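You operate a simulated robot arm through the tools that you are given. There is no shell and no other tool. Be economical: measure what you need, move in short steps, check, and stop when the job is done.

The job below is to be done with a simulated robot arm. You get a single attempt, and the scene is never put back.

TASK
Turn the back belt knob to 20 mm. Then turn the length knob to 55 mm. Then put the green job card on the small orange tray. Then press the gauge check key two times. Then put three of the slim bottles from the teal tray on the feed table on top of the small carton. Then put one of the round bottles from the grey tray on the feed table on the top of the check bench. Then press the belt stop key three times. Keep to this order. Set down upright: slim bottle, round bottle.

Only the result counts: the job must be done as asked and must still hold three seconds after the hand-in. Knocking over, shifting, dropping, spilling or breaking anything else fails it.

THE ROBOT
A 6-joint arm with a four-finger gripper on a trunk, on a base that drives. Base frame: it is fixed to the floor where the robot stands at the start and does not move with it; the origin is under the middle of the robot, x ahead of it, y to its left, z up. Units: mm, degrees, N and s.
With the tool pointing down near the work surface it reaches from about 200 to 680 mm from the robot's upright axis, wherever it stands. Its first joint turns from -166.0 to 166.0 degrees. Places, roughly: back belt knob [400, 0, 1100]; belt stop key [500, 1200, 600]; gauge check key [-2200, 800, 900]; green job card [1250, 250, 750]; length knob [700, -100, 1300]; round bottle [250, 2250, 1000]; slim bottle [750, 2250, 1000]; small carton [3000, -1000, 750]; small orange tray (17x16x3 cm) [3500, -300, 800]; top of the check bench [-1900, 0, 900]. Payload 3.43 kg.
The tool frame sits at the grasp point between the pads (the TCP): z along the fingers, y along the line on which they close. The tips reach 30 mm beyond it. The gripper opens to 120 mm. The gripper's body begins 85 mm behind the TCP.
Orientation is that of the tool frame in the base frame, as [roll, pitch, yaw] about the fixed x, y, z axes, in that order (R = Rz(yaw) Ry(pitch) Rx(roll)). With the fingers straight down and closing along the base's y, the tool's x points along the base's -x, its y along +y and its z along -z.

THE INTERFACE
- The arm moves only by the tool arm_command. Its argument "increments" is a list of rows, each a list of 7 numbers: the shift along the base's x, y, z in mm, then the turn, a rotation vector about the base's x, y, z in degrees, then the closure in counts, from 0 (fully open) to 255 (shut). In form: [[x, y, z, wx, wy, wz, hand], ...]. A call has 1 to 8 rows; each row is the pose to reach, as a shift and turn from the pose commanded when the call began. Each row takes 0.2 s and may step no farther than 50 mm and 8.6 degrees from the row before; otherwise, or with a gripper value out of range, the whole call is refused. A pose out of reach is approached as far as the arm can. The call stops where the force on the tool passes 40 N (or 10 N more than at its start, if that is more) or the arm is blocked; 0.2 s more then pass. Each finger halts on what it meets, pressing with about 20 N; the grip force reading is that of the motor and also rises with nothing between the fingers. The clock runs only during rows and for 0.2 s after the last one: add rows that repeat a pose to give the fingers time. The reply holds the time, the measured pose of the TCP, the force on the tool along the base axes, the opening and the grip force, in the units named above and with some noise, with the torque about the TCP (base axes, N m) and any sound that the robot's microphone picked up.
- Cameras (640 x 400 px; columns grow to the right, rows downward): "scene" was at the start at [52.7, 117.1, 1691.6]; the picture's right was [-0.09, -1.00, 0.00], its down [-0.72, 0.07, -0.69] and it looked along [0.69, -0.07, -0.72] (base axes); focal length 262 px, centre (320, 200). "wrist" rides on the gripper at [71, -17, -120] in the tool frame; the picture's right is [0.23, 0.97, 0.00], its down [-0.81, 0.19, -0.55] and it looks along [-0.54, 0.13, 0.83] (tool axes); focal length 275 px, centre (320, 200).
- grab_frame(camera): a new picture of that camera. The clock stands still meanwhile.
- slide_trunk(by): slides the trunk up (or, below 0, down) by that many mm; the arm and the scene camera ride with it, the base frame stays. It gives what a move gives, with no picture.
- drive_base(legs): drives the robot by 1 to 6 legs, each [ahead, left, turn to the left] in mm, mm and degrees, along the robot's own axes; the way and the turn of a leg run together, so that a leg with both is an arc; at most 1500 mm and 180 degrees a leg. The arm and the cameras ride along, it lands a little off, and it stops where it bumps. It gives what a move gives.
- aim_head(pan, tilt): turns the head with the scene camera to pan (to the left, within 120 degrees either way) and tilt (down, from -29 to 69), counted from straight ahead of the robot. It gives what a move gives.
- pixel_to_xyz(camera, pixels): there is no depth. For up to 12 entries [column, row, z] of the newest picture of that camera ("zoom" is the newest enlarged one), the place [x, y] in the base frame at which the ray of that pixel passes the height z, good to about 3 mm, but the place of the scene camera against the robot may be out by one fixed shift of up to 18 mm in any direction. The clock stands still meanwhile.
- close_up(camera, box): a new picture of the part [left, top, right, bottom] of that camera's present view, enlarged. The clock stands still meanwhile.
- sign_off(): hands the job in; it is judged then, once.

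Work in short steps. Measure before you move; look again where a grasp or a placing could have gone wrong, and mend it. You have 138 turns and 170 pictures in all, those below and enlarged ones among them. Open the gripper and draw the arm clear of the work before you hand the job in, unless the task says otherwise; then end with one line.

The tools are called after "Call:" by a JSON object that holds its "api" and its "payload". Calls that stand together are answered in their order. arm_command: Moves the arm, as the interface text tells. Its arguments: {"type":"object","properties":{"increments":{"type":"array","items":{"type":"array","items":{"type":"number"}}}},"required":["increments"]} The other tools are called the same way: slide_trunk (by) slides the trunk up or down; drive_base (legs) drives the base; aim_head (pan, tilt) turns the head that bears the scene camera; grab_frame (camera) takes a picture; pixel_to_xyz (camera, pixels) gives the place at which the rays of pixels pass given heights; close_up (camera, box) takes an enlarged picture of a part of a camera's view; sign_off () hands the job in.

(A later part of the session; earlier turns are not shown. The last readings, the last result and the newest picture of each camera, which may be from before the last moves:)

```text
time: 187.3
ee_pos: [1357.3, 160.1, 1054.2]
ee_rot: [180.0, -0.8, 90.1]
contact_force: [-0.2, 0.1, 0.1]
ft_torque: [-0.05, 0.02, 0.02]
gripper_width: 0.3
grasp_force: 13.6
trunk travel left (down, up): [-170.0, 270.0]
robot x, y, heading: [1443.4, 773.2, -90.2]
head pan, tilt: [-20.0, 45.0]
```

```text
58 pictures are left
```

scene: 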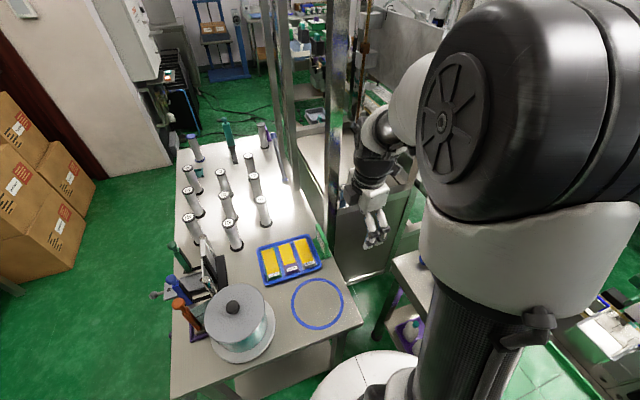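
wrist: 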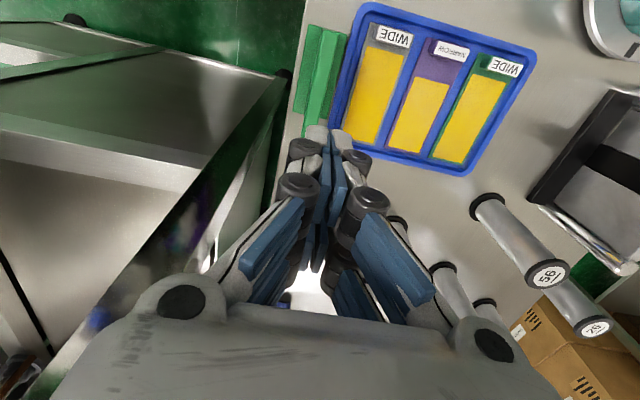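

Contact at tip height ≈825 means tray rim/base top is there (table is higher than thought). I regrip with TCP at z≈866, tips just above.

Call:
{"api": "arm_command", "payload": {"increments": [[-1, 5, 0, 0, 0, 0, 150], [-1, 5, -30, 0, 0, 0, 150], [-1, 5, -70, 0, 0, 0, 150], [-1, 5, -110, 0, 0, 0, 150], [-1, 5, -150, 0, 0, 0, 150], [-1, 5, -188, 0, 0, 0, 150]]}}

Call:
{"api": "arm_command", "payload": {"increments": [[0, 0, 0, 0, 0, 0, 255], [0, 0, 0, 0, 0, 0, 255], [0, 0, 0, 0, 0, 0, 255], [0, 0, 0, 0, 0, 0, 255]]}}

Call:
{"api": "grab_frame", "payload": {"camera": "wrist"}}

```text
time: 188.7
ee_pos: [1354.7, 163.9, 865.2]
ee_rot: [-180.0, -0.7, 90.2]
contact_force: [0.0, -0.5, 0.0]
ft_torque: [0.03, 0.0, 0.01]
gripper_width: 49.5
grasp_force: 0.2
trunk travel left (down, up): [-170.0, 270.0]
robot x, y, heading: [1445.5, 776.2, -90.1]
head pan, tilt: [-20.0, 45.0]
```

```text
time: 189.7
ee_pos: [1354.8, 163.1, 865.8]
ee_rot: [-180.0, -0.7, 90.2]
contact_force: [-0.6, 0.1, 0.3]
ft_torque: [0.0, -0.02, 0.04]
gripper_width: 13.8
grasp_force: 19.4
trunk travel left (down, up): [-170.0, 270.0]
robot x, y, heading: [1444.6, 776.2, -90.4]
head pan, tilt: [-20.0, 45.0]
```

```text
57 pictures are left
```

wrist: 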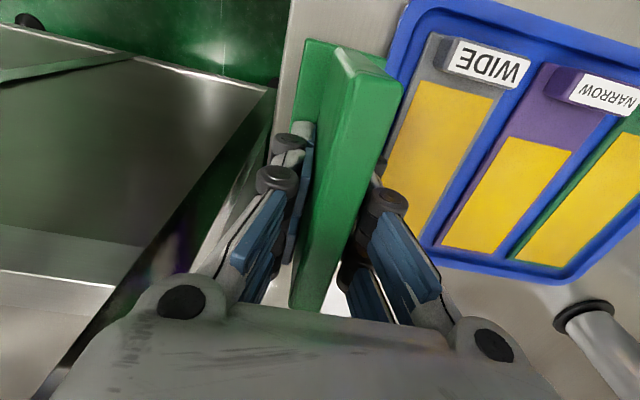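

Gripped (13.8 mm). Lift 250 mm and pull toward the robot, then check.

Call:
{"api": "arm_command", "payload": {"increments": [[0, 0, 0, 0, 0, 0, 255], [0, 0, 40, 0, 0, 0, 255], [0, 0, 90, 0, 0, 0, 255], [0, 0, 140, 0, 0, 0, 255], [0, 10, 190, 0, 0, 0, 255], [0, 50, 220, 0, 0, 0, 255], [0, 100, 230, 0, 0, 0, 255], [0, 140, 230, 0, 0, 0, 255]]}}

Call:
{"api": "aim_head", "payload": {"pan": 50, "tilt": 25}}

Call:
{"api": "grab_frame", "payload": {"camera": "scene"}}

Call:
{"api": "grab_frame", "payload": {"camera": "wrist"}}

```text
refused: row 5 steps farther than a row can; nothing moved
```

```text
time: 191.1
ee_pos: [1355.0, 164.1, 865.6]
ee_rot: [180.0, -0.7, 90.2]
contact_force: [0.3, -0.2, -0.2]
ft_torque: [0.0, 0.0, 0.0]
gripper_width: 13.5
grasp_force: 19.9
trunk travel left (down, up): [-170.0, 270.0]
robot x, y, heading: [1442.7, 773.8, -90.3]
head pan, tilt: [50.0, 25.0]
```

```text
56 pictures are left
```

scene: 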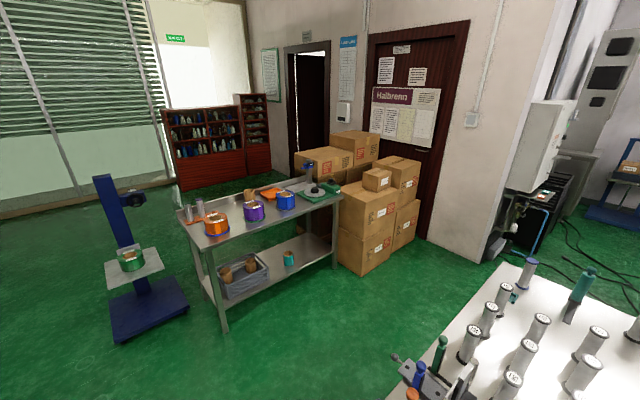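

```text
55 pictures are left
```

wrist: 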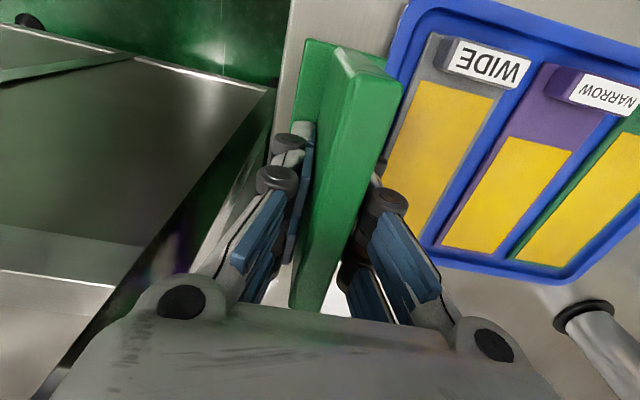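

The target table with the orange tray (270,193) and carton stack (small carton at (377,180)) is visible. Now lift in legal steps.

Call:
{"api": "arm_command", "payload": {"increments": [[0, 0, 20, 0, 0, 0, 255], [0, 0, 60, 0, 0, 0, 255], [0, 0, 105, 0, 0, 0, 255], [0, 0, 150, 0, 0, 0, 255], [0, 0, 195, 0, 0, 0, 255], [0, 35, 225, 0, 0, 0, 255], [0, 80, 230, 0, 0, 0, 255], [0, 125, 230, 0, 0, 0, 255]]}}

Call:
{"api": "close_up", "payload": {"camera": "scene", "box": [170, 120, 430, 290]}}

Call:
{"api": "pixel_to_xyz", "payload": {"camera": "scene", "pixels": [[270, 193, 800], [215, 235, 800], [178, 212, 800], [342, 192, 800], [377, 170, 800], [225, 330, 0], [335, 265, 0], [110, 340, 0], [200, 305, 0], [362, 275, 0], [420, 240, 0]]}}

```text
time: 192.9
ee_pos: [1353.5, 289.1, 1096.3]
ee_rot: [180.0, -0.6, 90.2]
contact_force: [-0.2, 0.4, -0.7]
ft_torque: [-0.02, -0.03, -0.01]
gripper_width: 13.6
grasp_force: 20.4
trunk travel left (down, up): [-170.0, 270.0]
robot x, y, heading: [1447.4, 774.8, -90.2]
head pan, tilt: [50.0, 25.0]
```

```text
2.35 times, centred on (300, 205) of scene
```

zoom: 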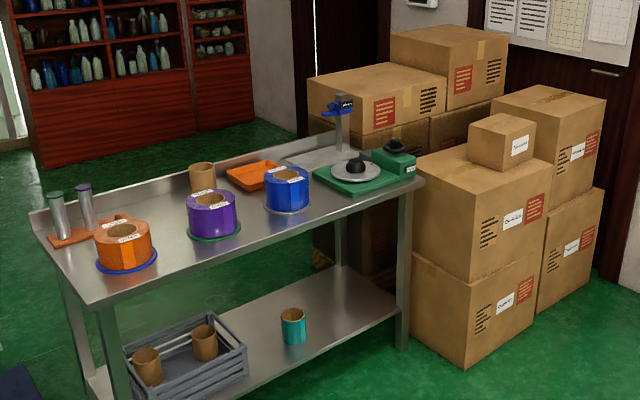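

```text
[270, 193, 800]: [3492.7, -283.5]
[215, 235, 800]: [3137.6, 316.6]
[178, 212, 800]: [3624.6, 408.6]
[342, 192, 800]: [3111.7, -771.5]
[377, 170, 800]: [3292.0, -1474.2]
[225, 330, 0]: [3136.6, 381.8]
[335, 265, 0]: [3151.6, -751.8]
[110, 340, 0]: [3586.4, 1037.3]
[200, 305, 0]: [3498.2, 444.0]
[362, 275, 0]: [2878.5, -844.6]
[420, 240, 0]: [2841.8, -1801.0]
```

Tray centre ≈[3493,-283], table front edge x≈3110. I raise the trunk, turn to face +x and drive to about [2450,-280] to look closely.

Call:
{"api": "slide_trunk", "payload": {"by": 120}}

Call:
{"api": "drive_base", "payload": {"legs": [[-100, 0, 0], [0, 0, 90], [1000, 0, 0], [0, -1150, 0]]}}

Call:
{"api": "aim_head", "payload": {"pan": 10, "tilt": 40}}

Call:
{"api": "grab_frame", "payload": {"camera": "scene"}}

```text
time: 194.4
ee_pos: [1355.8, 289.2, 1215.8]
ee_rot: [180.0, -0.7, 90.2]
contact_force: [0.7, -0.3, -1.0]
ft_torque: [-0.04, 0.02, -0.03]
gripper_width: 13.8
grasp_force: 20.1
trunk travel left (down, up): [-290.0, 150.0]
robot x, y, heading: [1445.8, 771.9, -90.3]
head pan, tilt: [50.0, 25.0]
```

```text
time: 209.7
ee_pos: [2950.7, -346.9, 1215.6]
ee_rot: [179.9, -0.7, -178.4]
contact_force: [0.2, -0.7, 0.2]
ft_torque: [0.0, -0.01, 0.04]
gripper_width: 13.5
grasp_force: 20.2
trunk travel left (down, up): [-290.0, 150.0]
robot x, y, heading: [2457.9, -269.2, 1.1]
head pan, tilt: [50.0, 25.0]
```

```text
time: 210.8
ee_pos: [2948.6, -345.9, 1216.1]
ee_rot: [-180.0, -0.7, -178.6]
contact_force: [-0.6, 0.7, 0.0]
ft_torque: [0.01, 0.01, 0.01]
gripper_width: 13.6
grasp_force: 19.9
trunk travel left (down, up): [-290.0, 150.0]
robot x, y, heading: [2461.7, -263.3, 0.8]
head pan, tilt: [10.0, 40.0]
```

```text
53 pictures are left
```

scene: 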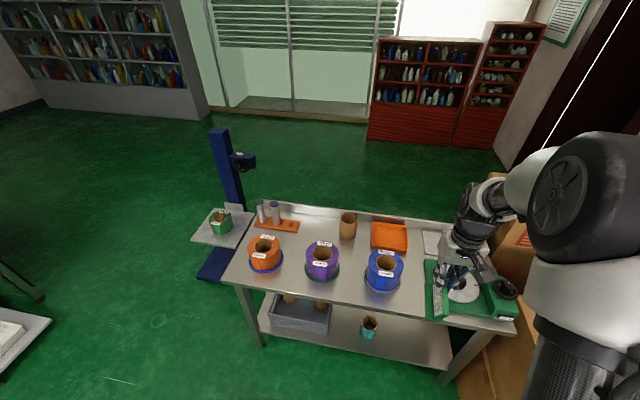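

The orange tray is at (390,237), behind the blue reel. I get coordinates of its corners, the reel and table edge.

Call:
{"api": "pixel_to_xyz", "payload": {"camera": "scene", "pixels": [[373, 222, 830], [408, 225, 830], [408, 252, 830], [371, 250, 830], [384, 290, 800], [384, 252, 900], [225, 282, 800], [440, 320, 800], [370, 335, 100]]}}

Call:
{"api": "close_up", "payload": {"camera": "scene", "box": [340, 200, 440, 300]}}

```text
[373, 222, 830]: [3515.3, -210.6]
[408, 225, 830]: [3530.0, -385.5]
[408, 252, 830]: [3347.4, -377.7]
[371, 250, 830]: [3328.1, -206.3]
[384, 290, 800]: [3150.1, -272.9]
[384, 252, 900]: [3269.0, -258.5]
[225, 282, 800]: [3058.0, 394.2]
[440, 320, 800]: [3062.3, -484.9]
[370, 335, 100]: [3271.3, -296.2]
```

```text
4.00 times, centred on (390, 250) of scene
```

zoom: 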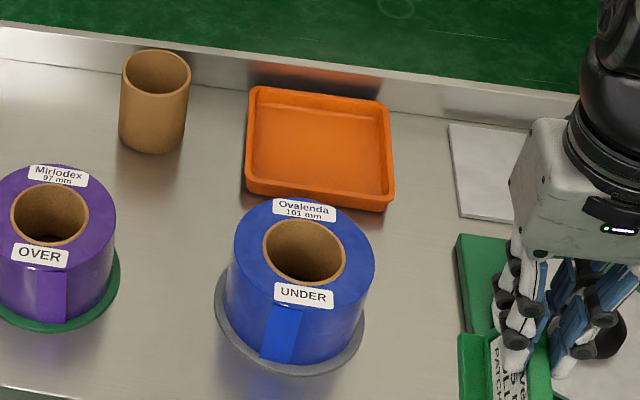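

Call:
{"api": "pixel_to_xyz", "payload": {"camera": "scene", "pixels": [[373, 222, 880], [408, 225, 880], [408, 252, 880], [371, 250, 880], [390, 237, 865], [440, 320, 860], [384, 252, 960]]}}

```text
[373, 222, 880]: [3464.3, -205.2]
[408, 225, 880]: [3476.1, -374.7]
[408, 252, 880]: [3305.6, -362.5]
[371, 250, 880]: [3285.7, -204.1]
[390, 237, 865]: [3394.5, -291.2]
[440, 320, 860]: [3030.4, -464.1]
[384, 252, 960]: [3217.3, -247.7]
```

At z≈880 the tray measures right (17×16 cm), centre ≈[3385,-287]. I drive ahead 260 mm, then yaw the tool +90° so the card lies along y.

Call:
{"api": "drive_base", "payload": {"legs": [[260, 0, -0.8]]}}

Call:
{"api": "arm_command", "payload": {"increments": [[0, 0, 0, 0, 0, 8.5, 255], [0, 0, 0, 0, 0, 17, 255], [0, 0, 0, 0, 0, 25.5, 255], [0, 0, 0, 0, 0, 34, 255], [0, 0, 0, 0, 0, 42.5, 255], [0, 0, 0, 0, 0, 51, 255], [0, 0, 0, 0, 0, 59.5, 255], [0, 0, 0, 0, 0, 68, 255]]}}

Call:
{"api": "arm_command", "payload": {"increments": [[30, 10, 0, 0, 0, 8.5, 255], [60, 20, 0, 0, 0, 17, 255], [90, 35, -10, 0, 0, 22, 255], [120, 45, -30, 0, 0, 22, 255], [150, 55, -50, 0, 0, 22, 255], [165, 57, -80, 0, 0, 22, 255]]}}

Call:
{"api": "grab_frame", "payload": {"camera": "wrist"}}

Call:
{"api": "grab_frame", "payload": {"camera": "scene"}}

```text
time: 212.6
ee_pos: [3208.7, -349.8, 1214.8]
ee_rot: [-180.0, -0.7, -179.2]
contact_force: [0.4, 0.3, 0.1]
ft_torque: [-0.04, 0.03, 0.0]
gripper_width: 13.4
grasp_force: 20.4
trunk travel left (down, up): [-290.0, 150.0]
robot x, y, heading: [2719.8, -262.4, 0.2]
head pan, tilt: [10.0, 40.0]
```

```text
time: 214.4
ee_pos: [3207.3, -349.9, 1216.3]
ee_rot: [-180.0, -0.7, -111.1]
contact_force: [-0.3, -0.1, 0.3]
ft_torque: [0.0, 0.03, 0.0]
gripper_width: 13.7
grasp_force: 19.7
trunk travel left (down, up): [-290.0, 150.0]
robot x, y, heading: [2717.9, -263.7, 0.3]
head pan, tilt: [10.0, 40.0]
```

```text
time: 215.8
ee_pos: [3373.2, -291.5, 1135.8]
ee_rot: [-180.0, -0.7, -89.3]
contact_force: [1.0, -0.3, 0.3]
ft_torque: [0.04, 0.02, -0.02]
gripper_width: 13.5
grasp_force: 19.9
trunk travel left (down, up): [-290.0, 150.0]
robot x, y, heading: [2718.4, -260.9, 0.1]
head pan, tilt: [10.0, 40.0]
```

```text
51 pictures are left
```

wrist: 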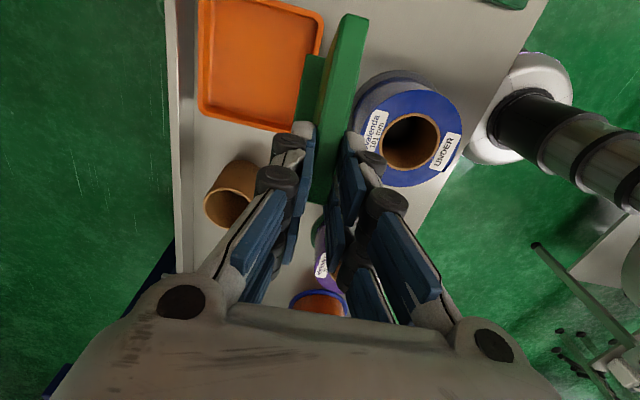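

```text
50 pictures are left
```

scene: 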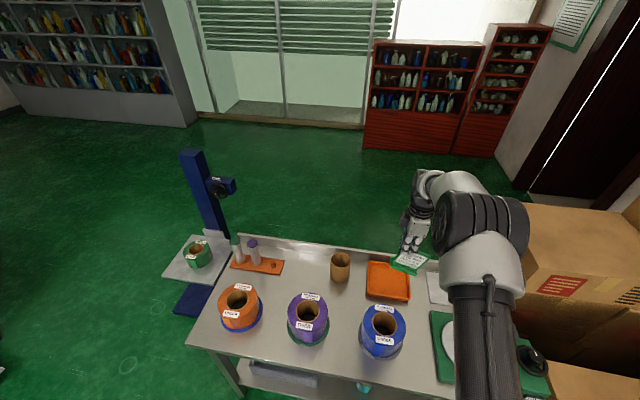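

Wrist geometry gives the tray x 3388–3550, y −362…−197, rim z≈800, i.e. centre ≈[3469,-280]. I advance the base 30 mm and reach over it.

Call:
{"api": "drive_base", "payload": {"legs": [[30, 0, 0]]}}

Call:
{"api": "arm_command", "payload": {"increments": [[20, 4, -30, 0, 0, 0, 255], [40, 8, -60, 0, 0, 0, 255], [58, 9, -90, 0, 0, 0, 255], [58, 9, -120, 0, 0, 0, 255], [58, 9, -150, 0, 0, 0, 255], [58, 9, -180, 0, 0, 0, 255]]}}

Call:
{"api": "grab_frame", "payload": {"camera": "wrist"}}

Call:
{"api": "close_up", "payload": {"camera": "scene", "box": [330, 200, 470, 330]}}

```text
time: 216.7
ee_pos: [3403.3, -291.4, 1134.6]
ee_rot: [179.8, -0.7, -89.3]
contact_force: [0.0, -0.8, -0.4]
ft_torque: [0.01, 0.07, 0.03]
gripper_width: 13.4
grasp_force: 19.7
trunk travel left (down, up): [-290.0, 150.0]
robot x, y, heading: [2750.7, -266.3, 0.4]
head pan, tilt: [10.0, 40.0]
```

```text
time: 218.1
ee_pos: [3444.2, -282.2, 978.7]
ee_rot: [-180.0, -0.7, -89.3]
contact_force: [-0.1, -0.5, 0.3]
ft_torque: [-0.01, 0.0, -0.02]
gripper_width: 13.6
grasp_force: 19.7
out of reach, approached as far as the arm can: row 3, 4, 5, 6
trunk travel left (down, up): [-290.0, 150.0]
robot x, y, heading: [2748.4, -264.2, 0.4]
head pan, tilt: [10.0, 40.0]
```

```text
49 pictures are left
```

wrist: 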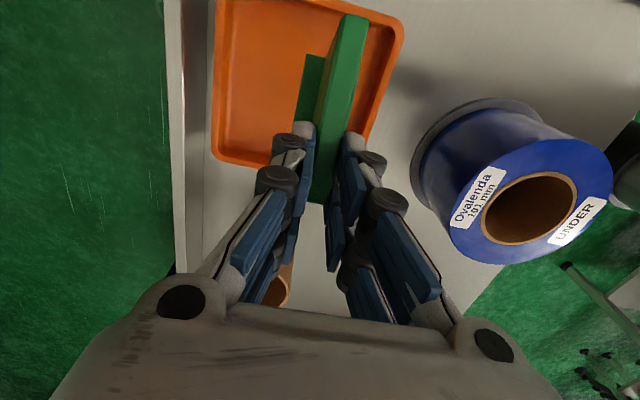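

```text
3.08 times, centred on (400, 265) of scene
```

zoom: 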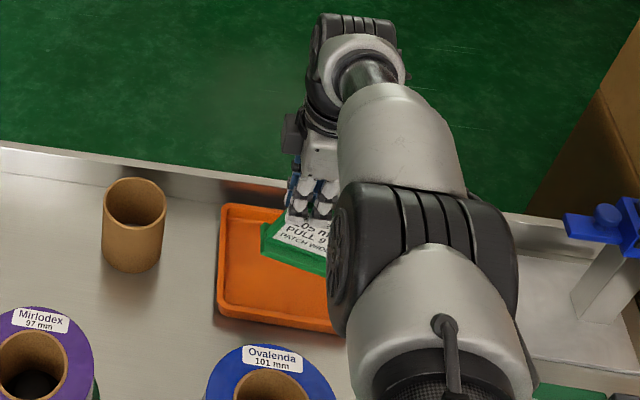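

Reach ends at x=3444, which still puts the card base well inside the tray (x 3388–3550, y −366…−192). I lower with the trunk 70 mm, then arm steps.

Call:
{"api": "slide_trunk", "payload": {"by": -70}}

Call:
{"api": "arm_command", "payload": {"increments": [[0, 0, -6, 0, 0, 0, 255], [0, 0, -12, 0, 0, 0, 255], [0, 0, -18, 0, 0, 0, 255], [0, 0, -24, 0, 0, 0, 255]]}}

Call:
{"api": "close_up", "payload": {"camera": "scene", "box": [330, 170, 470, 300]}}

Call:
{"api": "grab_frame", "payload": {"camera": "wrist"}}

```text
time: 219.2
ee_pos: [3442.1, -281.8, 911.4]
ee_rot: [-179.8, -0.7, -89.3]
contact_force: [-1.7, 1.9, 10.8]
ft_torque: [-0.36, 0.07, -0.05]
gripper_width: 13.8
grasp_force: 19.9
trunk travel left (down, up): [-220.0, 220.0]
robot x, y, heading: [2749.2, -261.4, 0.3]
head pan, tilt: [10.0, 40.0]
```

```text
time: 220.2
ee_pos: [3438.7, -280.5, 886.3]
ee_rot: [-180.0, -0.7, -89.2]
contact_force: [1.5, 3.4, 12.1]
ft_torque: [-0.36, -0.03, 0.04]
gripper_width: 13.8
grasp_force: 20.5
out of reach, approached as far as the arm can: row 4
trunk travel left (down, up): [-220.0, 220.0]
robot x, y, heading: [2747.8, -263.3, 0.8]
head pan, tilt: [10.0, 40.0]
```

```text
3.08 times, centred on (400, 235) of scene
```

zoom: 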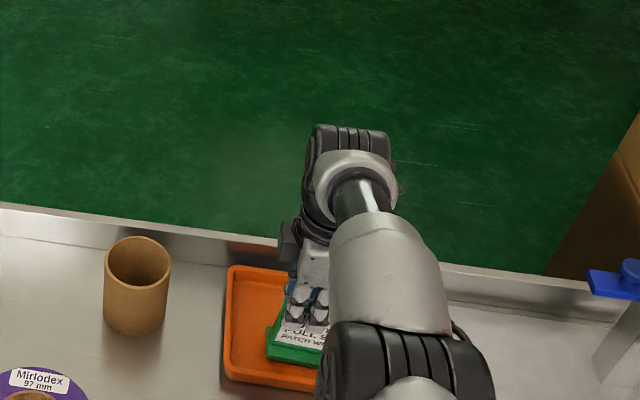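

```text
46 pictures are left
```

wrist: 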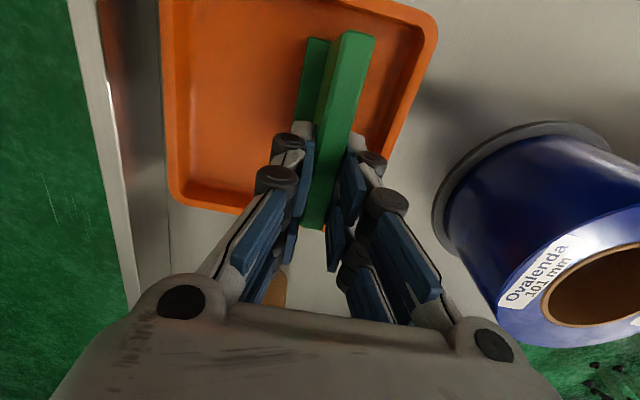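

~12 N upward: the card stands on the tray floor. I open and withdraw upward, then look.

Call:
{"api": "arm_command", "payload": {"increments": [[0, 0, 0, 0, 0, 0, 200], [0, 0, 0, 0, 0, 0, 150], [0, 0, 0, 0, 0, 0, 127], [0, 0, 40, 0, 0, 0, 127], [0, 0, 85, 0, 0, 0, 127], [-20, 0, 130, 0, 0, 0, 127], [-50, 0, 165, 0, 0, 0, 127], [-90, 0, 190, 0, 0, 0, 127]]}}

Call:
{"api": "close_up", "payload": {"camera": "scene", "box": [330, 170, 470, 300]}}

Call:
{"api": "grab_frame", "payload": {"camera": "wrist"}}

```text
time: 221.9
ee_pos: [3459.4, -281.9, 1069.5]
ee_rot: [179.8, -0.7, -89.3]
contact_force: [0.4, -0.4, 0.0]
ft_torque: [-0.02, 0.01, -0.03]
gripper_width: 60.4
grasp_force: 0.1
out of reach, approached as far as the arm can: row 4, 5, 6, 7, 8
trunk travel left (down, up): [-220.0, 220.0]
robot x, y, heading: [2750.4, -263.7, 0.3]
head pan, tilt: [10.0, 40.0]
```

```text
3.08 times, centred on (400, 235) of scene
```

zoom: 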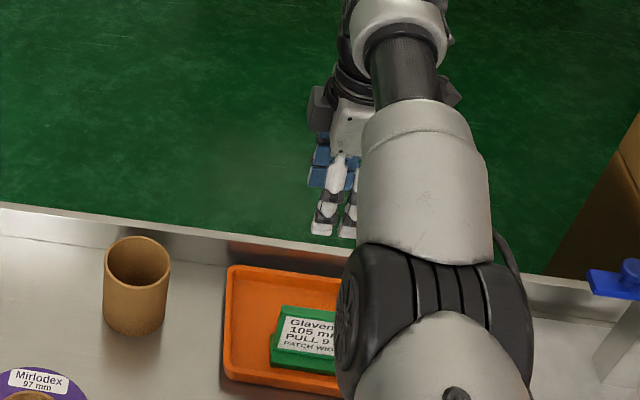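

```text
44 pictures are left
```

wrist: 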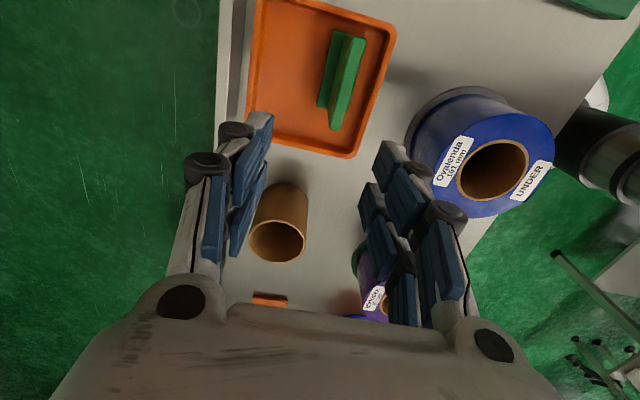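

The card stands in the tray. Next the gauge check key at [-2200,800]: I retract the arm and drive back the known way, keeping the heading.

Call:
{"api": "arm_command", "payload": {"increments": [[-40, 0, 20, 0, 0, 0, 0], [-80, 0, 40, 0, 0, 0, 0], [-120, 0, 60, 0, 0, 0, 0], [-160, 0, 80, 0, 0, 0, 0], [-200, 0, 100, 0, 0, 0, 0], [-240, 0, 120, 0, 0, 0, 0], [-280, 0, 130, 0, 0, 0, 0], [-310, 0, 130, 0, 0, 0, 0]]}}

Call:
{"api": "drive_base", "payload": {"legs": [[-350, 0, -0.3], [0, 1190, 0], [-725, 0, 0], [0, 1100, 0], [0, 990, 0], [-900, 0, 0]]}}

```text
time: 223.8
ee_pos: [3455.1, -286.7, 1125.7]
ee_rot: [179.8, -0.7, -89.2]
contact_force: [0.5, -0.3, 0.2]
ft_torque: [0.02, 0.03, -0.01]
gripper_width: 120.0
grasp_force: 0.1
out of reach, approached as far as the arm can: row 1, 2, 3, 4, 5, 6, 7, 8
trunk travel left (down, up): [-220.0, 220.0]
robot x, y, heading: [2750.2, -267.3, 0.1]
head pan, tilt: [10.0, 40.0]
```

```text
time: 249.5
ee_pos: [1481.6, 2980.9, 1126.0]
ee_rot: [179.8, -0.6, -89.3]
contact_force: [0.6, 0.1, -0.3]
ft_torque: [0.04, -0.04, 0.0]
gripper_width: 120.0
grasp_force: 0.1
trunk travel left (down, up): [-220.0, 220.0]
robot x, y, heading: [777.8, 3002.6, 0.1]
head pan, tilt: [10.0, 40.0]
```

The base moved fine to [778,3003] but the arm hangs stuck extended. I look at its posture and try raising it more.

Call:
{"api": "arm_command", "payload": {"increments": [[-30, 20, 40, 0, 0, 0, 0], [-60, 40, 80, 0, 0, 0, 0], [-90, 60, 120, 0, 0, 0, 0], [-120, 80, 160, 0, 0, 0, 0], [-150, 100, 200, 0, 0, 0, 0]]}}

Call:
{"api": "grab_frame", "payload": {"camera": "scene"}}

```text
refused: row 1 steps farther than a row can; nothing moved
```

```text
43 pictures are left
```

scene: 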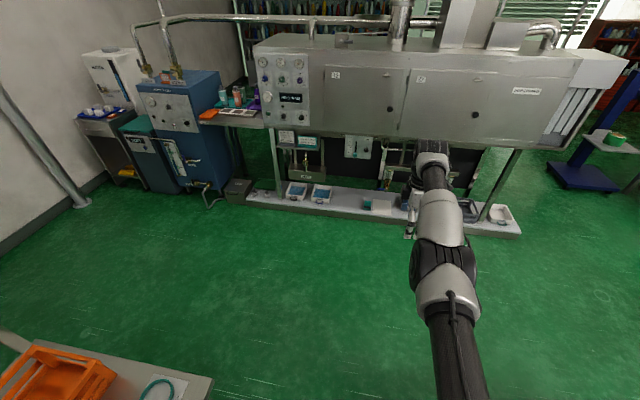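

The arm is almost straight (singular). Earlier a combined inward/side/down motion freed it, so I repeat that here over free floor.

Call:
{"api": "arm_command", "payload": {"increments": [[-25, -20, -15, 0, 0, 0, 0], [-50, -40, -30, 0, 0, 0, 0], [-75, -60, -45, 0, 0, 0, 0], [-100, -80, -60, 0, 0, 0, 0], [-130, -100, -75, 0, 0, 0, 0], [-160, -110, -90, 0, 0, 0, 0], [-200, -110, -90, 0, 0, 0, 0], [-240, -110, -90, 0, 0, 0, 0]]}}

```text
time: 251.3
ee_pos: [1477.4, 2895.9, 1074.1]
ee_rot: [179.8, -0.8, -89.1]
contact_force: [0.1, 0.4, 0.1]
ft_torque: [-0.01, 0.03, -0.01]
gripper_width: 119.9
grasp_force: 0.1
out of reach, approached as far as the arm can: row 1, 2, 3, 4, 5, 6, 7, 8
trunk travel left (down, up): [-220.0, 220.0]
robot x, y, heading: [776.0, 3004.5, 0.5]
head pan, tilt: [10.0, 40.0]
```

Still stuck. I try a pure upward sweep first, then inward.

Call:
{"api": "arm_command", "payload": {"increments": [[0, 0, 45, 0, 0, 0, 0], [0, 0, 90, 0, 0, 0, 0], [0, 0, 135, 0, 0, 0, 0], [0, 0, 180, 0, 0, 0, 0], [-45, 0, 180, 0, 0, 0, 0], [-90, 0, 180, 0, 0, 0, 0], [-135, 0, 180, 0, 0, 0, 0], [-180, 0, 180, 0, 0, 0, 0]]}}

Call:
{"api": "arm_command", "payload": {"increments": [[-20, 0, 0, 0, 8, 0, 0], [-40, 0, 0, 0, 16, 0, 0], [-60, 0, 0, 0, 24, 0, 0], [-80, 0, 0, 0, 32, 0, 0], [-100, 0, -20, 0, 40, 0, 0]]}}

```text
time: 253.1
ee_pos: [1448.6, 2897.4, 1253.2]
ee_rot: [179.7, -0.6, -89.3]
contact_force: [-0.7, -0.6, 0.0]
ft_torque: [0.01, -0.04, 0.0]
gripper_width: 119.9
grasp_force: 0.0
out of reach, approached as far as the arm can: row 2, 3, 4, 5, 6, 7, 8
trunk travel left (down, up): [-220.0, 220.0]
robot x, y, heading: [775.1, 3002.4, 0.2]
head pan, tilt: [10.0, 40.0]
```

```text
time: 254.3
ee_pos: [1293.5, 2904.2, 1207.3]
ee_rot: [140.0, -0.1, -88.9]
contact_force: [0.2, 0.5, 0.3]
ft_torque: [-0.01, 0.01, 0.0]
gripper_width: 120.0
grasp_force: 0.1
out of reach, approached as far as the arm can: row 1, 2, 3, 4, 5
trunk travel left (down, up): [-220.0, 220.0]
robot x, y, heading: [777.1, 3000.9, 0.1]
head pan, tilt: [10.0, 40.0]
```

TCP came in with the tilt. Now I try inward motion with small un-tilting.

Call:
{"api": "arm_command", "payload": {"increments": [[-40, 0, -20, 0, 0, 0, 0], [-80, 0, -40, 0, 0, 0, 0], [-120, 0, -40, 0, -5, 0, 0], [-120, 0, -40, 0, -13, 0, 0], [-120, 0, -40, 0, -21, 0, 0], [-120, 0, -40, 0, -29, 0, 0], [-120, 0, -40, 0, -37, 0, 0], [-120, 0, -40, 0, -40, 0, 0]]}}

Call:
{"api": "grab_frame", "payload": {"camera": "scene"}}

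```text
time: 256.1
ee_pos: [1174.8, 2904.6, 1168.7]
ee_rot: [179.9, -0.7, -89.2]
contact_force: [0.2, -0.3, 0.0]
ft_torque: [-0.04, 0.01, -0.01]
gripper_width: 119.9
grasp_force: 0.1
trunk travel left (down, up): [-220.0, 220.0]
robot x, y, heading: [773.1, 3005.8, 0.2]
head pan, tilt: [10.0, 40.0]
```

```text
42 pictures are left
```

scene: 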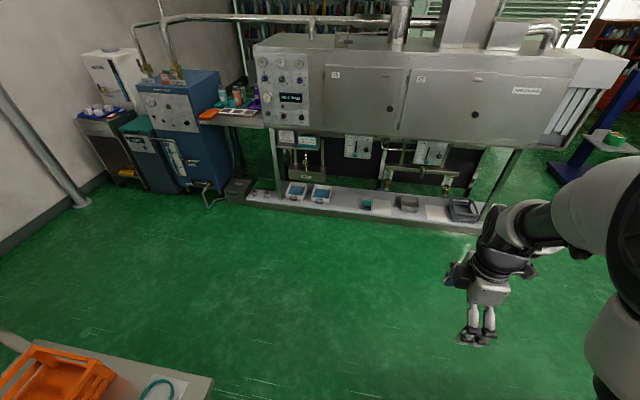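

Recovered. I drive back to x≈−230 and turn to face −x to see the check bench area.

Call:
{"api": "drive_base", "payload": {"legs": [[-1000, 0, 0], [0, 0, 170]]}}

Call:
{"api": "aim_head", "payload": {"pan": 35, "tilt": 25}}

Call:
{"api": "grab_frame", "payload": {"camera": "scene"}}

```text
time: 268.2
ee_pos: [-601.1, 3164.8, 1167.5]
ee_rot: [179.7, -0.7, 80.7]
contact_force: [-0.1, 0.1, -0.4]
ft_torque: [0.03, -0.01, 0.01]
gripper_width: 120.0
grasp_force: 0.0
trunk travel left (down, up): [-220.0, 220.0]
robot x, y, heading: [-226.7, 2998.7, 170.2]
head pan, tilt: [10.0, 40.0]
```

```text
time: 269.1
ee_pos: [-600.7, 3165.2, 1169.1]
ee_rot: [179.9, -0.8, 80.6]
contact_force: [-0.1, -0.4, 0.0]
ft_torque: [-0.02, -0.03, 0.02]
gripper_width: 119.8
grasp_force: 0.1
trunk travel left (down, up): [-220.0, 220.0]
robot x, y, heading: [-226.8, 2999.1, 170.5]
head pan, tilt: [35.0, 25.0]
```

```text
41 pictures are left
```

scene: 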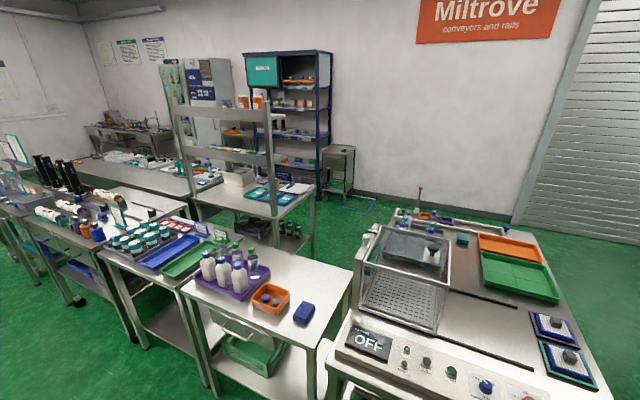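

Two bench rows are visible. I measure table corners and the passage by pixel positions.

Call:
{"api": "pixel_to_xyz", "payload": {"camera": "scene", "pixels": [[190, 300, 850], [315, 340, 850], [352, 275, 850], [255, 240, 850], [330, 365, 850], [395, 208, 850], [195, 195, 850], [312, 190, 850], [285, 220, 850], [345, 205, 0], [420, 230, 0], [130, 245, 850]]}}

Call:
{"api": "close_up", "payload": {"camera": "scene", "box": [0, 100, 330, 300]}}

```text
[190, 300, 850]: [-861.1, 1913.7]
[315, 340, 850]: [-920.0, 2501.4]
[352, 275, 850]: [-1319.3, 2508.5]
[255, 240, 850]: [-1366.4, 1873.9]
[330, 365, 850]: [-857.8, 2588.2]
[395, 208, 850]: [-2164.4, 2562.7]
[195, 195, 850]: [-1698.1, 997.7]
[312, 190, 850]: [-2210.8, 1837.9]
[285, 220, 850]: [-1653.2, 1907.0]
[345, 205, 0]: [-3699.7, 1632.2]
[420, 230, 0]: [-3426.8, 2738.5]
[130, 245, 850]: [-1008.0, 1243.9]
```

```text
1.94 times, centred on (165, 200) of scene
```

zoom: 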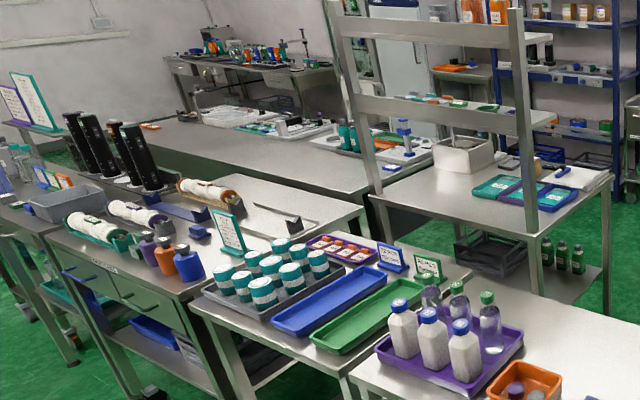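

The corridor to the gauge is only open from the −y end. I drive down the aisle to y≈−1450, turn to −x, and look right along the check bench.

Call:
{"api": "drive_base", "payload": {"legs": [[0, 0, 99.5], [1500, 0, 0], [1500, 0, 0], [1450, 0, 0], [0, 0, -90], [700, 0, 0]]}}

Call:
{"api": "aim_head", "payload": {"pan": -35, "tilt": 25}}

Call:
{"api": "grab_frame", "payload": {"camera": "scene"}}

```text
time: 302.0
ee_pos: [-1273.7, -1395.4, 1168.1]
ee_rot: [179.8, -0.6, 91.9]
contact_force: [-0.2, 0.7, 0.4]
ft_torque: [0.02, -0.04, 0.03]
gripper_width: 120.0
grasp_force: 0.1
trunk travel left (down, up): [-220.0, 220.0]
robot x, y, heading: [-870.4, -1488.9, -178.7]
head pan, tilt: [35.0, 25.0]
```

```text
time: 303.4
ee_pos: [-1271.8, -1394.8, 1167.9]
ee_rot: [179.8, -0.7, 92.0]
contact_force: [0.3, -0.6, -0.1]
ft_torque: [0.02, 0.02, -0.02]
gripper_width: 120.0
grasp_force: 0.0
trunk travel left (down, up): [-220.0, 220.0]
robot x, y, heading: [-871.0, -1487.1, -178.3]
head pan, tilt: [-35.0, 25.0]
```

```text
39 pictures are left
```

scene: 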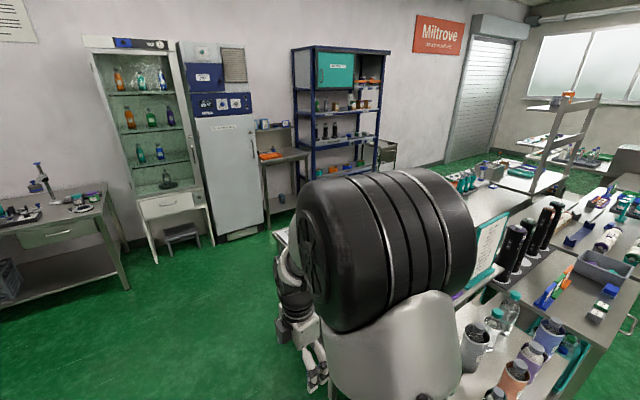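

Call:
{"api": "pixel_to_xyz", "payload": {"camera": "scene", "pixels": [[230, 242, 0], [175, 245, 0], [272, 218, 0], [315, 175, 0], [275, 235, 850], [375, 165, 850], [470, 180, 1000], [130, 290, 0], [470, 185, 950]]}}

Call:
{"api": "close_up", "payload": {"camera": "scene", "box": [400, 140, 580, 250]}}

```text
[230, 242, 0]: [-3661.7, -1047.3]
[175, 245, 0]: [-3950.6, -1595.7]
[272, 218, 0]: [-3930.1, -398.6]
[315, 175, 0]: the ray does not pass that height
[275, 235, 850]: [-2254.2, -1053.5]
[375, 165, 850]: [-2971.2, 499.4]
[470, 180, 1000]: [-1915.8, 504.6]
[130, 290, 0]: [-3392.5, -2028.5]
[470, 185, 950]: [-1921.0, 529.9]
```

```text
3.56 times, centred on (490, 195) of scene
```

zoom: 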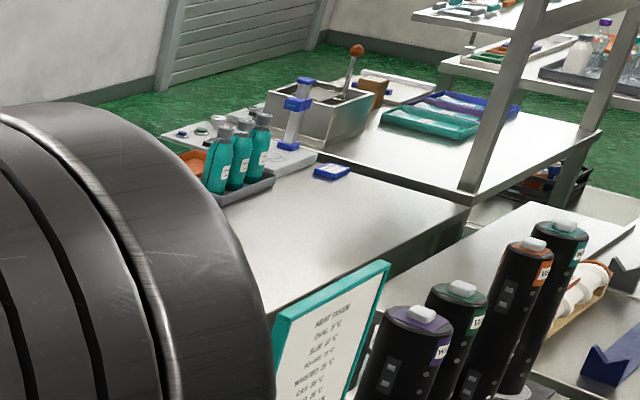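

The corridor behind the check bench is wide. I raise the trunk and drive round to ≈[-2750,690], facing +x, then look at the gauge.

Call:
{"api": "slide_trunk", "payload": {"by": 150}}

Call:
{"api": "drive_base", "payload": {"legs": [[1000, 0, -1.5], [880, 0, 0], [0, 0, -90], [1400, 0, 0], [780, 0, 0], [0, 0, -90]]}}

Call:
{"api": "aim_head", "payload": {"pan": 0, "tilt": 50}}

Call:
{"api": "grab_frame", "payload": {"camera": "scene"}}

Call:
{"api": "grab_frame", "payload": {"camera": "wrist"}}

```text
time: 305.1
ee_pos: [-1273.6, -1397.0, 1319.4]
ee_rot: [179.8, -0.8, 92.0]
contact_force: [-1.3, 0.5, 0.4]
ft_torque: [-0.01, 0.0, 0.0]
gripper_width: 120.0
grasp_force: 0.0
trunk travel left (down, up): [-370.0, 70.0]
robot x, y, heading: [-872.2, -1488.2, -178.5]
head pan, tilt: [-35.0, 25.0]
```

```text
time: 332.6
ee_pos: [-2341.8, 564.3, 1318.7]
ee_rot: [179.8, -0.7, -90.6]
contact_force: [-0.5, 0.6, -0.8]
ft_torque: [-0.02, 0.02, 0.01]
gripper_width: 120.2
grasp_force: 0.1
trunk travel left (down, up): [-370.0, 70.0]
robot x, y, heading: [-2740.0, 670.8, -1.0]
head pan, tilt: [-35.0, 25.0]
```

```text
time: 333.6
ee_pos: [-2340.9, 564.1, 1319.1]
ee_rot: [179.8, -0.6, -90.6]
contact_force: [0.0, -0.8, -0.1]
ft_torque: [-0.04, 0.0, -0.01]
gripper_width: 120.0
grasp_force: 0.0
trunk travel left (down, up): [-370.0, 70.0]
robot x, y, heading: [-2738.9, 673.2, -1.1]
head pan, tilt: [0.0, 50.0]
```

```text
37 pictures are left
```

scene: 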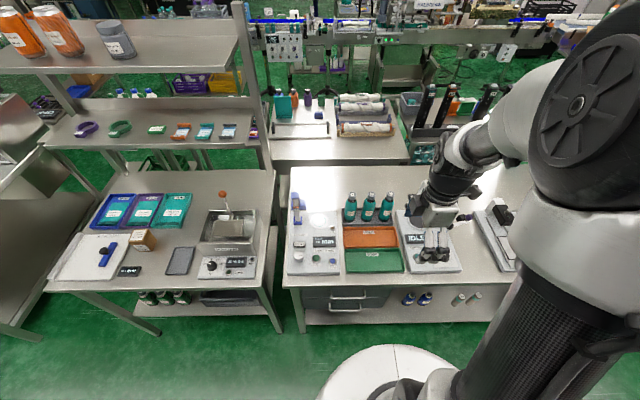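

```text
36 pictures are left
```

wrist: 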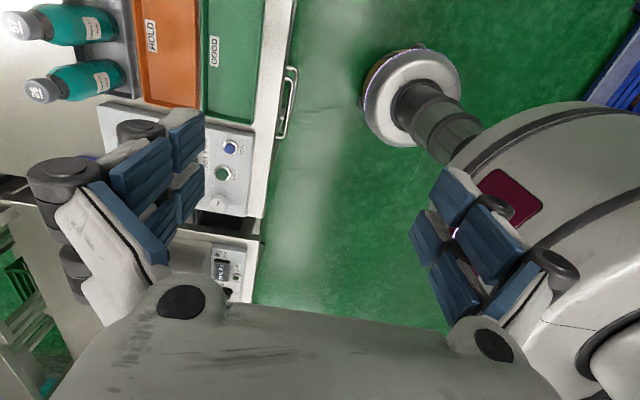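

The gauge is at scene (315,240) with keys near row 258. I zoom in.

Call:
{"api": "close_up", "payload": {"camera": "scene", "box": [280, 200, 350, 280]}}

Call:
{"api": "pixel_to_xyz", "payload": {"camera": "scene", "pixels": [[298, 257, 920], [317, 257, 920], [332, 258, 920], [317, 257, 900], [380, 180, 900], [450, 240, 900], [400, 240, 900], [520, 180, 900]]}}

Call:
{"api": "pixel_to_xyz", "payload": {"camera": "wrist", "pixels": [[231, 147, 920], [223, 173, 920], [217, 203, 920], [231, 147, 900], [223, 173, 900], [217, 203, 900]]}}

```text
5.00 times, centred on (315, 240) of scene
```

zoom: 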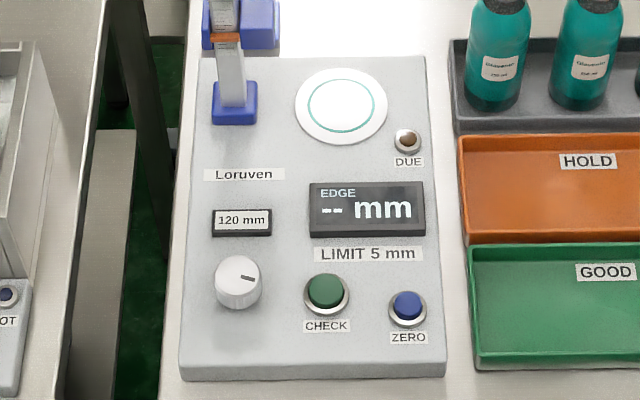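

```text
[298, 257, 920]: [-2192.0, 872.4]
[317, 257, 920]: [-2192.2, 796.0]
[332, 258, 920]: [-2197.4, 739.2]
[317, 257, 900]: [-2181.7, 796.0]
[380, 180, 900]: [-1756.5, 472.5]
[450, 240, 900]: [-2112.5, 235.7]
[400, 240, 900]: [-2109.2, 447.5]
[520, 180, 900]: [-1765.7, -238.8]
```

```text
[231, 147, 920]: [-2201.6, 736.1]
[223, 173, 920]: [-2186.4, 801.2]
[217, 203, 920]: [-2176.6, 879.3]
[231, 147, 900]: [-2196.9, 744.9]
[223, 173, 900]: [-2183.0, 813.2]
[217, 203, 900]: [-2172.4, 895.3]
```

CHECK is the green key at ≈[-2189,800]. I close the fingers and move above it, then verify with the wrist camera.

Call:
{"api": "arm_command", "payload": {"increments": [[19, 29.5, -33, 0, 0, 0, 255], [38, 59, -66, 0, 0, 0, 255], [57, 88.5, -99, 0, 0, 0, 255], [76, 118, -132, 0, 0, 0, 255], [95, 147.5, -165, 0, 0, 0, 255], [114, 177, -198, 0, 0, 0, 255], [133, 206.5, -231, 0, 0, 0, 255], [151, 236, -264, 0, 0, 0, 255]]}}

Call:
{"api": "arm_command", "payload": {"increments": [[0, 0, -25, 0, 0, 0, 255], [0, 0, -50, 0, 0, 0, 255], [0, 0, -70, 0, 0, 0, 255]]}}

Call:
{"api": "grab_frame", "payload": {"camera": "wrist"}}

Call:
{"api": "close_up", "payload": {"camera": "scene", "box": [280, 200, 350, 280]}}

```text
time: 335.4
ee_pos: [-2189.8, 801.0, 1053.6]
ee_rot: [179.8, -0.7, -90.6]
contact_force: [0.6, 0.3, -0.5]
ft_torque: [-0.06, 0.05, -0.01]
gripper_width: 0.1
grasp_force: 20.1
trunk travel left (down, up): [-370.0, 70.0]
robot x, y, heading: [-2737.6, 675.1, -1.0]
head pan, tilt: [0.0, 50.0]
```

```text
time: 336.2
ee_pos: [-2188.1, 800.3, 985.2]
ee_rot: [179.8, -0.7, -90.6]
contact_force: [0.4, 0.0, 0.7]
ft_torque: [-0.01, 0.02, 0.0]
gripper_width: 0.0
grasp_force: 19.4
trunk travel left (down, up): [-370.0, 70.0]
robot x, y, heading: [-2736.9, 672.4, -1.0]
head pan, tilt: [0.0, 50.0]
```

```text
34 pictures are left
```

wrist: 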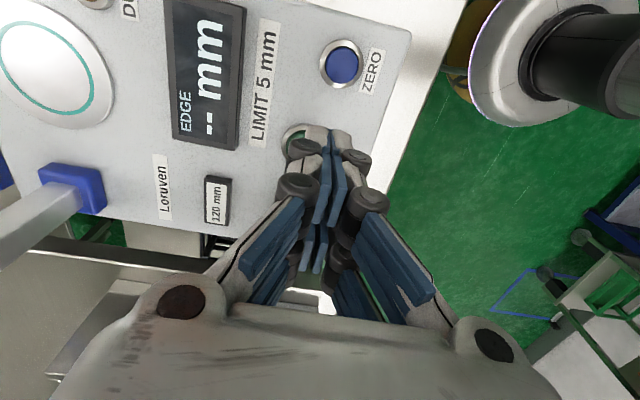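

```text
5.00 times, centred on (315, 240) of scene
```

zoom: 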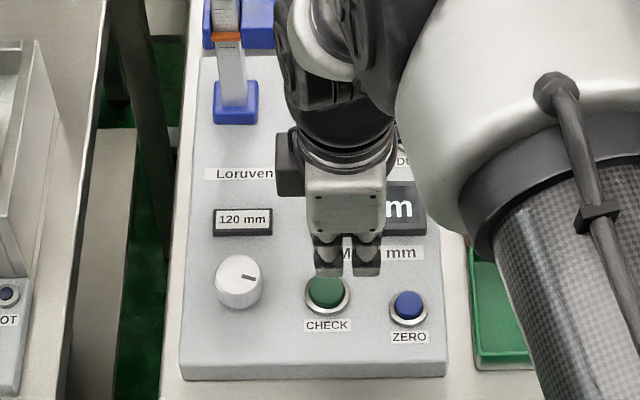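

The key centre is really at ≈[-2177,814] (ring edge at (283,138)). I shift +11,+14 and press down in small steps.

Call:
{"api": "arm_command", "payload": {"increments": [[11, 14, -15, 0, 0, 0, 255], [11, 14, -30, 0, 0, 0, 255], [11, 14, -36, 0, 0, 0, 255], [11, 14, -40, 0, 0, 0, 255], [11, 14, -44, 0, 0, 0, 255], [11, 14, -48, 0, 0, 0, 255], [11, 14, -52, 0, 0, 0, 255]]}}

Call:
{"api": "close_up", "payload": {"camera": "scene", "box": [280, 200, 350, 280]}}

```text
time: 337.8
ee_pos: [-2180.8, 813.2, 931.5]
ee_rot: [179.8, -0.7, -90.6]
contact_force: [-0.5, -1.0, 0.0]
ft_torque: [0.0, 0.02, -0.02]
gripper_width: 0.0
grasp_force: 20.0
trunk travel left (down, up): [-370.0, 70.0]
robot x, y, heading: [-2739.0, 671.1, -1.4]
head pan, tilt: [0.0, 50.0]
```

```text
5.00 times, centred on (315, 240) of scene
```

zoom: 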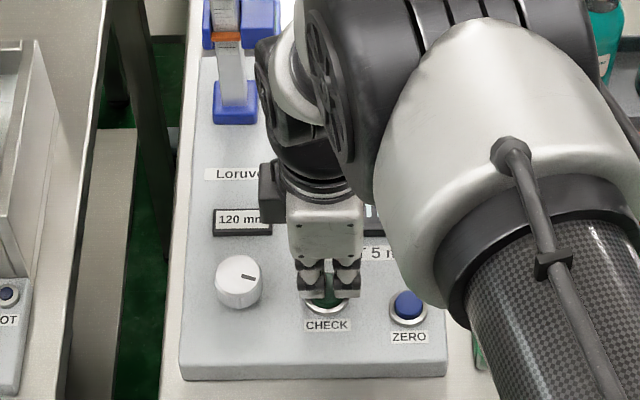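

No contact yet at tip z≈901, nicely over the key. I continue down in 3 mm steps.

Call:
{"api": "arm_command", "payload": {"increments": [[0, 0, -3, 0, 0, 0, 255], [0, 0, -6, 0, 0, 0, 255], [0, 0, -9, 0, 0, 0, 255], [0, 0, -12, 0, 0, 0, 255], [0, 0, -15, 0, 0, 0, 255], [0, 0, -18, 0, 0, 0, 255], [0, 0, -21, 0, 0, 0, 255], [0, 0, -24, 0, 0, 0, 255]]}}

```text
time: 339.2
ee_pos: [-2177.5, 814.2, 924.1]
ee_rot: [-179.2, -0.3, -90.5]
contact_force: [-5.3, -0.1, 24.8]
ft_torque: [-0.01, 0.46, 0.01]
gripper_width: 5.9
grasp_force: 33.7
trunk travel left (down, up): [-370.0, 70.0]
robot x, y, heading: [-2739.5, 671.7, -1.1]
head pan, tilt: [0.0, 50.0]
heard: click
stopped in row 6: the force on the tool passed its limit at 42 N (the readings are from after the stop); the commanded pose is now the measured one
```

Click heard — first press. I lift 20 mm, and press again.

Call:
{"api": "arm_command", "payload": {"increments": [[0, 0, 12, 0, 0, 0, 255], [0, 0, 24, 0, 0, 0, 255], [0, 0, 24, 0, 0, 0, 255]]}}

Call:
{"api": "arm_command", "payload": {"increments": [[0, 0, -12, 0, 0, 0, 255], [0, 0, -20, 0, 0, 0, 255], [0, 0, -24, 0, 0, 0, 255], [0, 0, -28, 0, 0, 0, 255], [0, 0, -31, 0, 0, 0, 255], [0, 0, -34, 0, 0, 0, 255]]}}

Call:
{"api": "arm_command", "payload": {"increments": [[0, 0, 20, 0, 0, 0, 255], [0, 0, 60, 0, 0, 0, 255], [-10, 0, 105, 0, 0, 0, 255], [-20, 0, 150, 0, 0, 0, 255]]}}

Call:
{"api": "close_up", "payload": {"camera": "scene", "box": [280, 200, 350, 280]}}

```text
time: 340.0
ee_pos: [-2176.3, 813.0, 941.8]
ee_rot: [180.0, -0.6, -90.6]
contact_force: [-0.2, -0.4, -0.7]
ft_torque: [0.04, -0.02, -0.01]
gripper_width: 0.1
grasp_force: 33.6
trunk travel left (down, up): [-370.0, 70.0]
robot x, y, heading: [-2738.2, 671.0, -1.0]
head pan, tilt: [0.0, 50.0]
```

```text
time: 341.0
ee_pos: [-2174.5, 814.4, 924.2]
ee_rot: [-179.1, -0.5, -90.5]
contact_force: [-5.8, -2.8, 25.7]
ft_torque: [-0.09, 0.4, 0.08]
gripper_width: 6.0
grasp_force: 33.6
trunk travel left (down, up): [-370.0, 70.0]
robot x, y, heading: [-2737.6, 670.5, -1.0]
head pan, tilt: [0.0, 50.0]
heard: click
stopped in row 4: the force on the tool passed its limit at 42 N (the readings are from after the stop); the commanded pose is now the measured one
```

```text
time: 342.0
ee_pos: [-2195.4, 813.7, 1068.1]
ee_rot: [-179.7, -0.6, -90.6]
contact_force: [0.5, 0.1, 0.6]
ft_torque: [0.02, -0.02, 0.0]
gripper_width: 0.3
grasp_force: 33.0
trunk travel left (down, up): [-370.0, 70.0]
robot x, y, heading: [-2738.2, 669.7, -0.9]
head pan, tilt: [0.0, 50.0]
```

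```text
5.00 times, centred on (315, 240) of scene
```

zoom: 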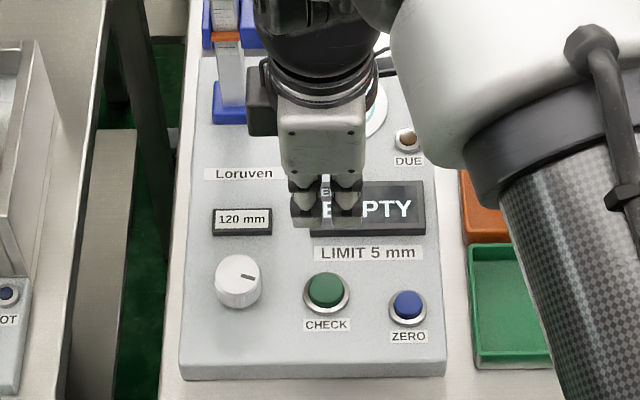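

Both clicks heard; display shows EMPTY. Next the slim bottles: I tuck the arm and drive round to the far side of the feed table (≈[1500,2300], facing −x).

Call:
{"api": "arm_command", "payload": {"increments": [[-20, -14, 29, 0, 0, 0, 0], [-40, -28, 58, 0, 0, 0, 0], [-60, -42, 87, 0, 0, 0, 0], [-80, -56, 116, 0, 0, 0, 0], [-100, -70, 145, 0, 0, 0, 0], [-120, -84, 174, 0, 0, 0, 0], [-140, -98, 203, 0, 0, 0, 0], [-160, -110, 230, 0, 0, 0, 0]]}}

Call:
{"api": "drive_base", "payload": {"legs": [[0, -1400, 0.9], [0, -750, 0], [1250, 0, 0], [1250, 0, 0], [0, 1480, 0], [0, 1480, 0]]}}

Call:
{"api": "drive_base", "payload": {"legs": [[0, 1200, 0], [0, 330, 0], [1500, 0, 0], [260, 0, 0], [0, 0, 179.5], [0, 720, 0]]}}

Call:
{"api": "aim_head", "payload": {"pan": 5, "tilt": 40}}

Call:
{"api": "grab_frame", "payload": {"camera": "scene"}}

```text
time: 343.8
ee_pos: [-2357.0, 702.3, 1299.3]
ee_rot: [-179.6, -0.6, -90.6]
contact_force: [0.4, 0.0, 0.3]
ft_torque: [0.01, -0.05, 0.01]
gripper_width: 120.1
grasp_force: 0.0
trunk travel left (down, up): [-370.0, 70.0]
robot x, y, heading: [-2738.8, 667.0, -1.0]
head pan, tilt: [0.0, 50.0]
```

```text
time: 380.2
ee_pos: [142.7, 1551.5, 1297.7]
ee_rot: [-179.7, -0.6, -89.8]
contact_force: [0.2, 0.6, -0.5]
ft_torque: [0.02, -0.03, 0.01]
gripper_width: 120.0
grasp_force: 0.1
trunk travel left (down, up): [-370.0, 70.0]
robot x, y, heading: [-239.8, 1515.8, -0.2]
head pan, tilt: [0.0, 50.0]
```

```text
time: 407.4
ee_pos: [1152.8, 2275.0, 1297.6]
ee_rot: [-179.7, -0.5, 90.3]
contact_force: [0.2, 0.3, -0.5]
ft_torque: [0.0, -0.02, 0.0]
gripper_width: 119.9
grasp_force: 0.0
trunk travel left (down, up): [-370.0, 70.0]
robot x, y, heading: [1531.6, 2315.9, 179.7]
head pan, tilt: [0.0, 50.0]
```

```text
time: 408.1
ee_pos: [1151.8, 2277.0, 1297.6]
ee_rot: [-179.7, -0.5, 90.1]
contact_force: [0.5, 0.0, 0.1]
ft_torque: [0.02, -0.01, -0.03]
gripper_width: 120.0
grasp_force: 0.0
trunk travel left (down, up): [-370.0, 70.0]
robot x, y, heading: [1535.0, 2316.2, 179.7]
head pan, tilt: [5.0, 40.0]
```

```text
30 pictures are left
```

scene: 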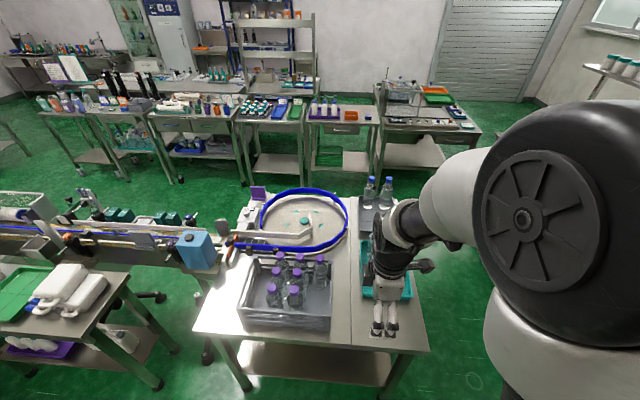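

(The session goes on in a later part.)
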